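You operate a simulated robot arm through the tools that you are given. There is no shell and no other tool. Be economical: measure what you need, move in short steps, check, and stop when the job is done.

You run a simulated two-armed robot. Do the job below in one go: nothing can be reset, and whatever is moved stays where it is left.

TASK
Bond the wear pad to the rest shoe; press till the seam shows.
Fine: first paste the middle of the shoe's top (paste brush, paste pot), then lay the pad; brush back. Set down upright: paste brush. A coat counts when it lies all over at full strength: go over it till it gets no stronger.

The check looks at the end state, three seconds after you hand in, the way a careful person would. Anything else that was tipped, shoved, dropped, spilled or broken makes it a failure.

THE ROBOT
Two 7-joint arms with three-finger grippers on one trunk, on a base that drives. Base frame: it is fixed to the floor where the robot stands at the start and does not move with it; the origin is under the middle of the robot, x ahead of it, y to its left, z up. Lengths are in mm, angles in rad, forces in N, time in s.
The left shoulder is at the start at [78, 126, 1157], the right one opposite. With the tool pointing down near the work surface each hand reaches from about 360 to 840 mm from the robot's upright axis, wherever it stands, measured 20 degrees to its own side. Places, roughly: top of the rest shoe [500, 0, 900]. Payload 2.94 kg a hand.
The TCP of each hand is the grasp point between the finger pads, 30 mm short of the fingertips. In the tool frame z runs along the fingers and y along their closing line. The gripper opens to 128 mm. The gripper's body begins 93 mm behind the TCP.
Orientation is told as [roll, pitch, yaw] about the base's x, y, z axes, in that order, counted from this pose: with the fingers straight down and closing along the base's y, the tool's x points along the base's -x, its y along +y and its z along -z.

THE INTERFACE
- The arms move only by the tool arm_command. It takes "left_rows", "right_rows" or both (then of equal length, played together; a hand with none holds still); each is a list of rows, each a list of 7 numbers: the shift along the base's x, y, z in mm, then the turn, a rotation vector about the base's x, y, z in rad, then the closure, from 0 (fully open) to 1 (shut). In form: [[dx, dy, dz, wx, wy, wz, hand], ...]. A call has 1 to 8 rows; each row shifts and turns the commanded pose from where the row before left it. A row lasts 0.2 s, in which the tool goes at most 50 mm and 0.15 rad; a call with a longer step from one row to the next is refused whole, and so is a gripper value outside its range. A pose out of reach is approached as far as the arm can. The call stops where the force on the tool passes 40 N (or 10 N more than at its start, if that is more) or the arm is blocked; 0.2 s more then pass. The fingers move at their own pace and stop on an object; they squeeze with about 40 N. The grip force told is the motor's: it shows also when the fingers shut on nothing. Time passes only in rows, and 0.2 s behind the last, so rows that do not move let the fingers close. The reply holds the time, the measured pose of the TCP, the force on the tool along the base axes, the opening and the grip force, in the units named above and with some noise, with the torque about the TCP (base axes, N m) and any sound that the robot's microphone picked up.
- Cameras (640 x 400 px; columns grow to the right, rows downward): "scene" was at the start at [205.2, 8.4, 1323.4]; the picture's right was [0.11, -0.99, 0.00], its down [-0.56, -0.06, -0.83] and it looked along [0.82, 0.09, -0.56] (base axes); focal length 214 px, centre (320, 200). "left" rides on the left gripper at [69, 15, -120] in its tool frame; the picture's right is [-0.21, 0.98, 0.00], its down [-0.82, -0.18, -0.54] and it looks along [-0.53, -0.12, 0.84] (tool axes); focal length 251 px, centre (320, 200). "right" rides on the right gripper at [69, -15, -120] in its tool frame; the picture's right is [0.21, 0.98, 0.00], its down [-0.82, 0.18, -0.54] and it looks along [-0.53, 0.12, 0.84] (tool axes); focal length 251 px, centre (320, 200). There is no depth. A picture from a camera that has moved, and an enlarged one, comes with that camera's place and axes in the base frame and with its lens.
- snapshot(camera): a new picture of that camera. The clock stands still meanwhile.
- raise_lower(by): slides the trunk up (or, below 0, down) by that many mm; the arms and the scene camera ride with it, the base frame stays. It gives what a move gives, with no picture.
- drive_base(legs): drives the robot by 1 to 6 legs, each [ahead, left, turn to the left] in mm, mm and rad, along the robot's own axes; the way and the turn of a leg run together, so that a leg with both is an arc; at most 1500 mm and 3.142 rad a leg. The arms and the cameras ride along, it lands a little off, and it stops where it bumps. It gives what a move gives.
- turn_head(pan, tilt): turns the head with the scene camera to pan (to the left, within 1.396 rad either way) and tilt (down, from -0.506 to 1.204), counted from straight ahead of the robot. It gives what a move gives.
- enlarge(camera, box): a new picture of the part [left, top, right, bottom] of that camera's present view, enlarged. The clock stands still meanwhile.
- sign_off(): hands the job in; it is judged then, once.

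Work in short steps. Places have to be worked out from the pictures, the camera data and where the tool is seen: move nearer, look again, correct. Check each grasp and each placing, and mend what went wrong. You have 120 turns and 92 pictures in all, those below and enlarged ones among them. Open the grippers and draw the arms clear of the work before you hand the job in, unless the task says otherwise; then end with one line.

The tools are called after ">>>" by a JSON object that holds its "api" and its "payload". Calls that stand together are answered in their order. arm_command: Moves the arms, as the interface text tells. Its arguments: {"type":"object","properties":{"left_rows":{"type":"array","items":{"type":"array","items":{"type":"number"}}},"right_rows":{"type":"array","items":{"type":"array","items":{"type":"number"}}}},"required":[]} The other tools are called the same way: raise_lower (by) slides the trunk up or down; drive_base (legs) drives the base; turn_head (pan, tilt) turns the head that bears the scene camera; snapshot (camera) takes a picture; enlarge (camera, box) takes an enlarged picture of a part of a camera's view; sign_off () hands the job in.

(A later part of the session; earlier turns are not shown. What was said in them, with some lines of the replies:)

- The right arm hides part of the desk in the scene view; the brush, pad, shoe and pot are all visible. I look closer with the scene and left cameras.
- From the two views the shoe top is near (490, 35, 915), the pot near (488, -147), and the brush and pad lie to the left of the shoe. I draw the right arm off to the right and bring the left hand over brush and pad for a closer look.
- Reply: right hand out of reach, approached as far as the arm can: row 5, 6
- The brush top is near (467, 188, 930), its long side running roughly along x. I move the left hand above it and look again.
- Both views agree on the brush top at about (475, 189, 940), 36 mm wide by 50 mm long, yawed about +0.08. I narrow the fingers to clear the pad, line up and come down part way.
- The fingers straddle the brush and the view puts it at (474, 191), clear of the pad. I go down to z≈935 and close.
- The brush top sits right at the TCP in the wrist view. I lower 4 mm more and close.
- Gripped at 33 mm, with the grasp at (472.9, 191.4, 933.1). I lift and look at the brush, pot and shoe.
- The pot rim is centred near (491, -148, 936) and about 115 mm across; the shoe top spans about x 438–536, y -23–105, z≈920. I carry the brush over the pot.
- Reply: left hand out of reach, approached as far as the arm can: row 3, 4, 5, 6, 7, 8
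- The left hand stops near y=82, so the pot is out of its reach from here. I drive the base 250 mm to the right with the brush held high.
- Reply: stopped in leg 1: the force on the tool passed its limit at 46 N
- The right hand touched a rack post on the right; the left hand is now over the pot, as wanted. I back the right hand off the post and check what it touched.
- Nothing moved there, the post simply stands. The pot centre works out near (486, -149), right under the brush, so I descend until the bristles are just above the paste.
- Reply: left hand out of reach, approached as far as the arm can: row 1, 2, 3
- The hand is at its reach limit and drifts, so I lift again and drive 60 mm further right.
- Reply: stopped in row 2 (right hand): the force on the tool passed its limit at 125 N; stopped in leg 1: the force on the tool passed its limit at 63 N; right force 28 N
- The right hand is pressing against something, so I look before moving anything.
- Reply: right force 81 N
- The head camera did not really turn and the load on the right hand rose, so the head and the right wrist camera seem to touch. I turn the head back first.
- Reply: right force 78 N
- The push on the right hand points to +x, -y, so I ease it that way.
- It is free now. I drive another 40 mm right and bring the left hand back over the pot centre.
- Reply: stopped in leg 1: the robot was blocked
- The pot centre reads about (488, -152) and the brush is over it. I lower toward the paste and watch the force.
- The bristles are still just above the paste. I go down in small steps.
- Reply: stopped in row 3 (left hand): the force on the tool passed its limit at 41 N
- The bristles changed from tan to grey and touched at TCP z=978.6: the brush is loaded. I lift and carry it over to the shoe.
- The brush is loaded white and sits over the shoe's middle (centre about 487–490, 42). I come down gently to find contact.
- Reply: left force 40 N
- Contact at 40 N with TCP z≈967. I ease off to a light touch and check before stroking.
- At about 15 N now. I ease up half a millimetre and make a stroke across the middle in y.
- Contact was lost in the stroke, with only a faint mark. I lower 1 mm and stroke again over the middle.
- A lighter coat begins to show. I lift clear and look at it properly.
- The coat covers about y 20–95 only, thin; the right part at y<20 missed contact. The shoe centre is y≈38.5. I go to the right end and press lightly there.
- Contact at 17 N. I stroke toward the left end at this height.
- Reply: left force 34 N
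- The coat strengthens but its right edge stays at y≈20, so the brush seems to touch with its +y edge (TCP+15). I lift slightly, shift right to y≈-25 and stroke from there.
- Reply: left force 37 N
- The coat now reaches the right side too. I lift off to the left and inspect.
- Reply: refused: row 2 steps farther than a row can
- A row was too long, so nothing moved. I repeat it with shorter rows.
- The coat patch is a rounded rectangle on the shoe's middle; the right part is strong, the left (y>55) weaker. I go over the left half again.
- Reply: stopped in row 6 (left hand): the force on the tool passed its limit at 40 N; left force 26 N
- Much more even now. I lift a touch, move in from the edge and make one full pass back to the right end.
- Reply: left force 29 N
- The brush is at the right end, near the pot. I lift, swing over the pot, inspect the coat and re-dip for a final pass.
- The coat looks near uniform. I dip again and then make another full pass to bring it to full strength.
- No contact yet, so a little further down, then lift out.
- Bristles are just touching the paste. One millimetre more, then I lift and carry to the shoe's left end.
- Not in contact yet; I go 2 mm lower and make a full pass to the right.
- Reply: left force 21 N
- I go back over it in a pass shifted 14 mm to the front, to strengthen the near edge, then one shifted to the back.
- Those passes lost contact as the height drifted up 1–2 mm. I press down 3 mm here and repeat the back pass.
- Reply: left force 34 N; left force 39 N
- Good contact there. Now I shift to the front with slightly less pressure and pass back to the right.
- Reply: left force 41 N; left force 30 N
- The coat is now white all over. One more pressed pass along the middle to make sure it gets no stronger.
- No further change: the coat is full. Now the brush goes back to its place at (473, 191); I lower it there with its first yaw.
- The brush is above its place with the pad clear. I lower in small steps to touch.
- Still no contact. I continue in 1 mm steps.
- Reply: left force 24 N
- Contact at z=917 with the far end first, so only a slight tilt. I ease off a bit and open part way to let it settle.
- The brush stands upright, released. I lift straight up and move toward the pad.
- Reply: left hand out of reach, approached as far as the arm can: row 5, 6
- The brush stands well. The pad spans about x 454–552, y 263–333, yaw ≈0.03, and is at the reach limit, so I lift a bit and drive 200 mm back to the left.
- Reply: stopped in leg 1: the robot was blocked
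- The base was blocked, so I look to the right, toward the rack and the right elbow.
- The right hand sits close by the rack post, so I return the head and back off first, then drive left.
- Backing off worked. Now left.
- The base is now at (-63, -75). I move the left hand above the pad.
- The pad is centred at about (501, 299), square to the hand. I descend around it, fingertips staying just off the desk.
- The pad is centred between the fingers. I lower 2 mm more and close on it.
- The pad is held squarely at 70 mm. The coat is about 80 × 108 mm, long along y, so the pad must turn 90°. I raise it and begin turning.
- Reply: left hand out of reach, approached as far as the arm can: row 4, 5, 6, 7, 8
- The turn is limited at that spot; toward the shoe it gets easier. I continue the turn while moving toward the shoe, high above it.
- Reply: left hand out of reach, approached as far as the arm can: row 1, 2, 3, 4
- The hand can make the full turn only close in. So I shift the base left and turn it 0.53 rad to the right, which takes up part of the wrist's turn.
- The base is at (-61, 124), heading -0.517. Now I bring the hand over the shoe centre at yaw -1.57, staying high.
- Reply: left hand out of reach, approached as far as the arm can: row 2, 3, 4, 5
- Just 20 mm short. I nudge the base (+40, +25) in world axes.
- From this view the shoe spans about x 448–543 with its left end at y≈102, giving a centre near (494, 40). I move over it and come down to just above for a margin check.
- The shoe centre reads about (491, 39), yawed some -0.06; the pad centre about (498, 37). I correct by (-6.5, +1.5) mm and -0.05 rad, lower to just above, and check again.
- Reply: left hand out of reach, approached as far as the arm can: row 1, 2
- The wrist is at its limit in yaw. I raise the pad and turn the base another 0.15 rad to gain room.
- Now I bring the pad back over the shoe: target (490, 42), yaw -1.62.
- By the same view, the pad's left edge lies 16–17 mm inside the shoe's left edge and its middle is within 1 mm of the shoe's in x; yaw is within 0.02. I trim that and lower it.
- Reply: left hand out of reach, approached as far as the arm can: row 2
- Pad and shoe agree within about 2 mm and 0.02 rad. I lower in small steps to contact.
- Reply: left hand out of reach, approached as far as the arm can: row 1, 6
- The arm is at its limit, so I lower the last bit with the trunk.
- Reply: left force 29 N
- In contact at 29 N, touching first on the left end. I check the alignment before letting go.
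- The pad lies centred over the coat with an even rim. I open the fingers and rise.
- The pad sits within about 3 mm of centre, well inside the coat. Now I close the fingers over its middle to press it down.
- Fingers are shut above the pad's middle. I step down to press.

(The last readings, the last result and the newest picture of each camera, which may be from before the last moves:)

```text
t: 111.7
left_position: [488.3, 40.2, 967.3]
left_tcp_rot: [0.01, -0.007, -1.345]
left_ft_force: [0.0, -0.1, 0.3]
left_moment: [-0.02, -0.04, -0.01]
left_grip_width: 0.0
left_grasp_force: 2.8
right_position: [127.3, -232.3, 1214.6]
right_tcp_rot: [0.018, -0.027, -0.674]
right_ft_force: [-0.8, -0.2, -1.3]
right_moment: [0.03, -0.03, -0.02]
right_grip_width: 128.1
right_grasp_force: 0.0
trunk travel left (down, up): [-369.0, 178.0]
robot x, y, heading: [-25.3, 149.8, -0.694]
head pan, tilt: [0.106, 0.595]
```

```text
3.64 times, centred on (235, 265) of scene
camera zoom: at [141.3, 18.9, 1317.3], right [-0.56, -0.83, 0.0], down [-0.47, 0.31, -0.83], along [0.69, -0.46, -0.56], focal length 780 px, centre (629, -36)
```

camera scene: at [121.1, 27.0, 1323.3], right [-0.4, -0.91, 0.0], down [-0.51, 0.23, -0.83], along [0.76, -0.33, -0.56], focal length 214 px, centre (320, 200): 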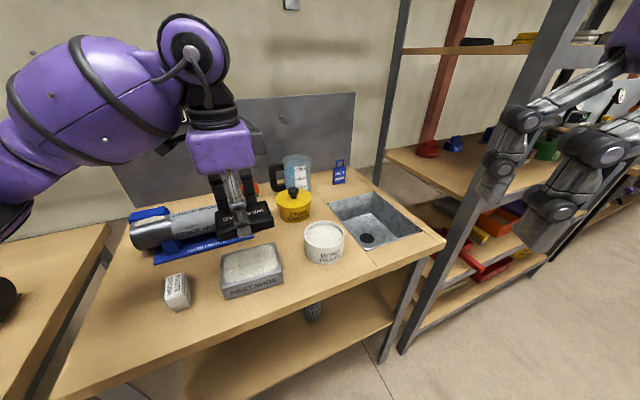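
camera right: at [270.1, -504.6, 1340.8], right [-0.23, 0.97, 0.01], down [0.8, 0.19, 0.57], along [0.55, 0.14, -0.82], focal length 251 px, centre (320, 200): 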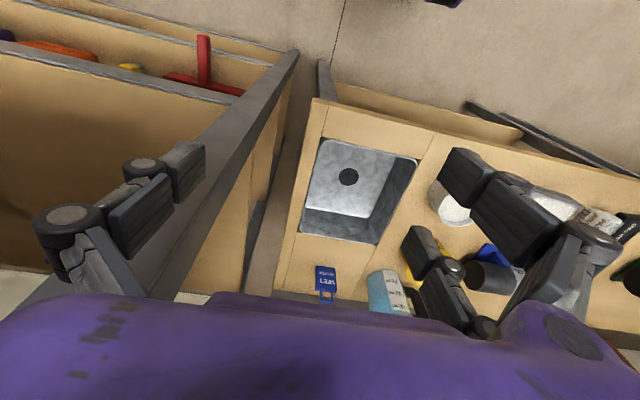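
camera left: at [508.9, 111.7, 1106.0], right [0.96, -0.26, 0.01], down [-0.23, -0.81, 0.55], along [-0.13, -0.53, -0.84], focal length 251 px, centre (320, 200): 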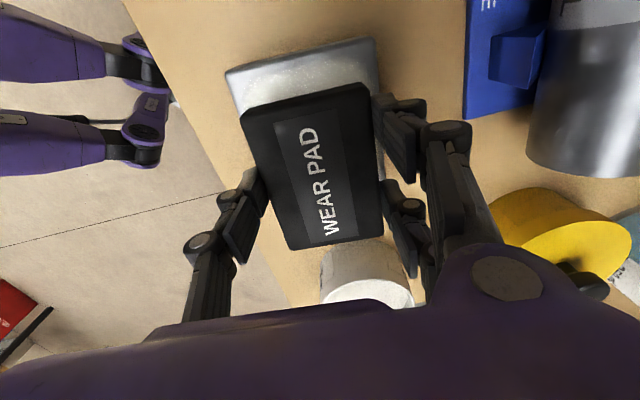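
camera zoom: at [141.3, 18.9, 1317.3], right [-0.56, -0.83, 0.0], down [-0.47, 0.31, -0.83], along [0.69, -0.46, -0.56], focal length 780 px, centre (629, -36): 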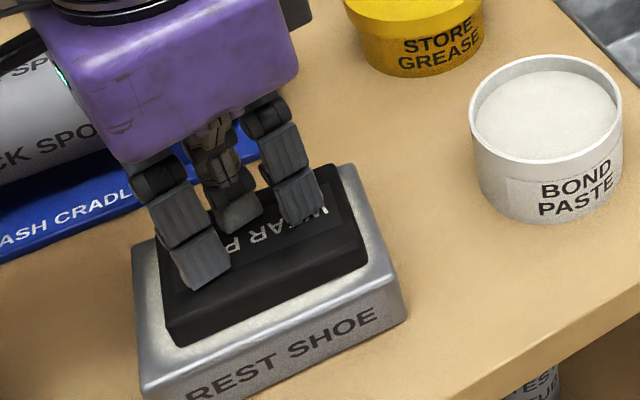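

Still no contact. I continue down in 1 mm steps.

>>> {"api": "arm_command", "payload": {"left_rows": [[0, 0, -1, 0, 0, 0, 1], [0, 0, -1, 0, 0, 0, 1], [0, 0, -1, 0, 0, 0, 1], [0, 0, -1, 0, 0, 0, 1], [0, 0, -1, 0, 0, 0, 1], [0, 0, -1, 0, 0, 0, 1], [0, 0, -1, 0, 0, 0, 1], [0, 0, 0, 0, 0, 0, 1]]}}

```text
t: 113.3
left_position: [489.9, 39.7, 964.6]
left_tcp_rot: [0.018, -0.014, -1.343]
left_ft_force: [-1.8, 5.9, 18.9]
left_moment: [0.62, 0.35, -0.08]
left_grip_width: 6.1
left_grasp_force: 2.3
right_position: [126.7, -233.3, 1214.5]
right_tcp_rot: [0.02, -0.026, -0.673]
right_ft_force: [0.2, -0.8, 0.4]
right_moment: [0.02, 0.07, 0.02]
right_grip_width: 127.8
right_grasp_force: 0.1
trunk travel left (down, up): [-369.0, 178.0]
robot x, y, heading: [-23.8, 144.9, -0.695]
head pan, tilt: [0.106, 0.595]
stopped in row 8 (left hand): the force on the tool passed its limit at 42 N (the readings are from after the stop); the commanded pose is now the measured one
```

Pressed to 42 N. I look for the seam around the pad.

>>> {"api": "enlarge", "payload": {"camera": "scene", "box": [170, 210, 300, 320]}}

```text
3.64 times, centred on (235, 265) of scene
camera zoom: at [140.4, 19.7, 1317.4], right [-0.56, -0.83, 0.0], down [-0.46, 0.31, -0.83], along [0.69, -0.46, -0.56], focal length 780 px, centre (629, -36)
```

zoom: 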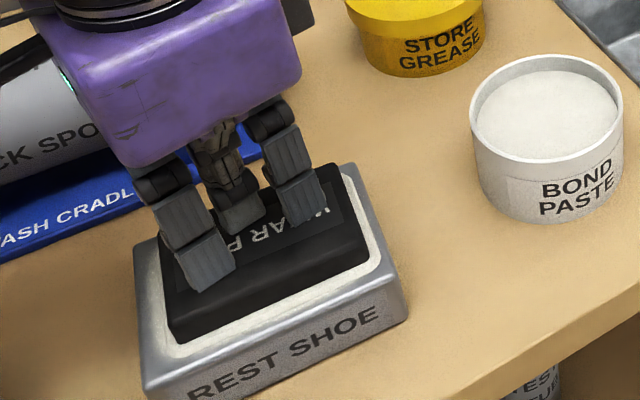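

A crisp white bead now shows round the pad. I press a moment longer to be sure, then compare.

>>> {"api": "arm_command", "payload": {"left_rows": [[0, 0, -0.5, 0, 0, 0, 1], [0, 0, -0.3, 0, 0, 0, 1], [0, 0, 0, 0, 0, 0, 1], [0, 0, 0, 0, 0, 0, 1], [0, 0, 0, 0, 0, 0, 1], [0, 0, 0, 0, 0, 0, 1]]}}

>>> {"api": "arm_command", "payload": {"left_rows": [[0, 0, 10, 0, 0, 0, 1], [0, 0, 30, 0, 0, 0, 1], [0, 0, 40, 0, 0, 0, 1], [0, 0, 40, 0, 0, 0, 1], [0, 20, 30, 0, 0, 0, 0.5], [-10, 30, 20, 0, 0, 0, 0], [-20, 35, 0, 0, 0, 0.1, 0], [-20, 35, 0, 0, 0, 0.1, 0]]}}

>>> {"api": "enlarge", "payload": {"camera": "scene", "box": [120, 180, 360, 330]}}

```text
t: 114.7
left_position: [490.3, 40.5, 964.7]
left_tcp_rot: [0.02, -0.016, -1.342]
left_ft_force: [-1.4, 5.1, 17.0]
left_moment: [0.56, 0.34, -0.06]
left_grip_width: 6.1
left_grasp_force: 3.0
right_position: [126.2, -232.7, 1214.2]
right_tcp_rot: [0.015, -0.026, -0.674]
right_ft_force: [0.4, 0.0, -0.2]
right_moment: [0.03, 0.01, 0.0]
right_grip_width: 128.0
right_grasp_force: 0.0
trunk travel left (down, up): [-369.0, 178.0]
robot x, y, heading: [-22.6, 143.2, -0.697]
head pan, tilt: [0.106, 0.595]
stopped in row 6 (left hand): the force on the tool passed its limit at 40 N (the readings are from after the stop); the commanded pose is now the measured one
```

```text
t: 116.5
left_position: [436.6, 159.1, 1135.2]
left_tcp_rot: [0.016, -0.02, -1.143]
left_ft_force: [0.2, 0.9, -5.6]
left_moment: [-0.06, 0.17, 0.03]
left_grip_width: 116.3
left_grasp_force: 0.1
right_position: [126.0, -233.0, 1216.7]
right_tcp_rot: [0.016, -0.026, -0.673]
right_ft_force: [-1.1, -0.8, 0.0]
right_moment: [-0.01, -0.04, -0.01]
right_grip_width: 127.9
right_grasp_force: 0.0
trunk travel left (down, up): [-369.0, 178.0]
robot x, y, heading: [-22.3, 145.8, -0.698]
head pan, tilt: [0.106, 0.595]
```

```text
2.67 times, centred on (240, 255) of scene
camera zoom: at [140.4, 19.6, 1317.5], right [-0.56, -0.83, 0.0], down [-0.46, 0.31, -0.83], along [0.69, -0.46, -0.56], focal length 572 px, centre (533, 53)
```

zoom: 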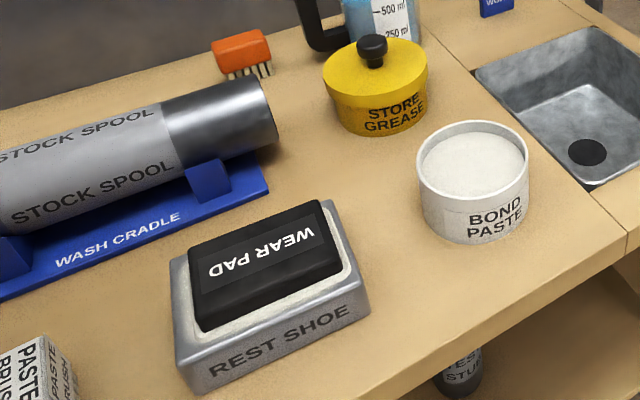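

The seam shows on the near and right sides. I check the other sides and the brush with a last view from the wrist and scene.

>>> {"api": "snapshot", "payload": {"camera": "left"}}

>>> {"api": "snapshot", "payload": {"camera": "scene"}}

```text
6 pictures are left
camera left: at [420.6, 229.3, 1254.4], right [0.98, 0.21, 0.02], down [0.16, -0.82, 0.55], along [0.13, -0.54, -0.83], focal length 251 px, centre (320, 200)
```

left: 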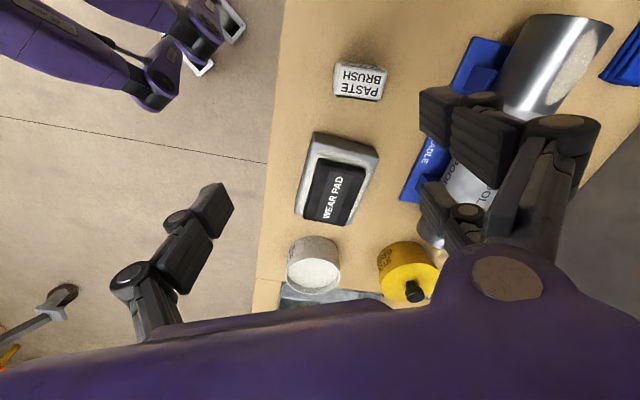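

```text
5 pictures are left
camera scene: at [140.4, 19.6, 1317.5], right [-0.56, -0.83, 0.0], down [-0.46, 0.31, -0.83], along [0.69, -0.46, -0.56], focal length 214 px, centre (320, 200)
```

scene: 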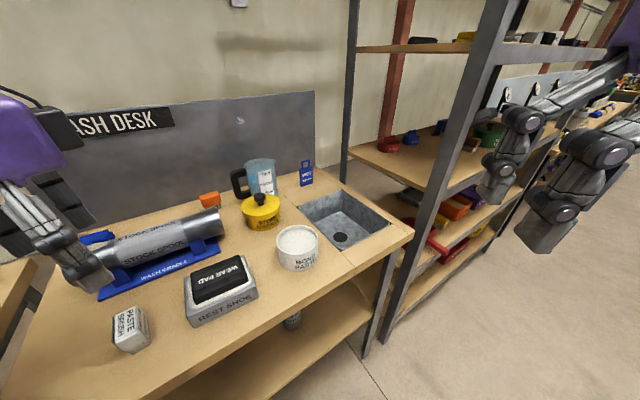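

>>> {"api": "enlarge", "payload": {"camera": "left", "box": [280, 115, 400, 235]}}

```text
3.33 times, centred on (340, 175) of left
camera zoom: at [420.6, 229.3, 1254.4], right [0.98, 0.21, 0.02], down [0.16, -0.82, 0.55], along [0.13, -0.54, -0.83], focal length 838 px, centre (253, 283)
```

zoom: 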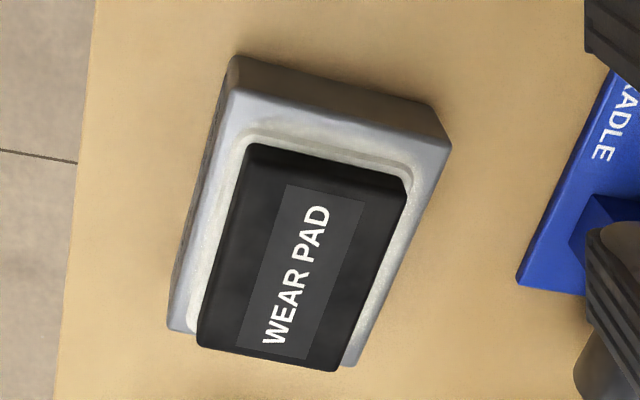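

The bead shows all round, the pad lies centred and square, the brush stands upright, and both hands are open and clear. I hand in.

>>> {"api": "sign_off", "payload": {}}

```text
The job is handed in.
```

The wear pad is bonded to the rest shoe on a full coat of paste, within about 3 mm of centre. It was pressed until a white seam showed all round, and the paste brush is back upright in its place. The right hand bumped the rack post once while driving; nothing moved.
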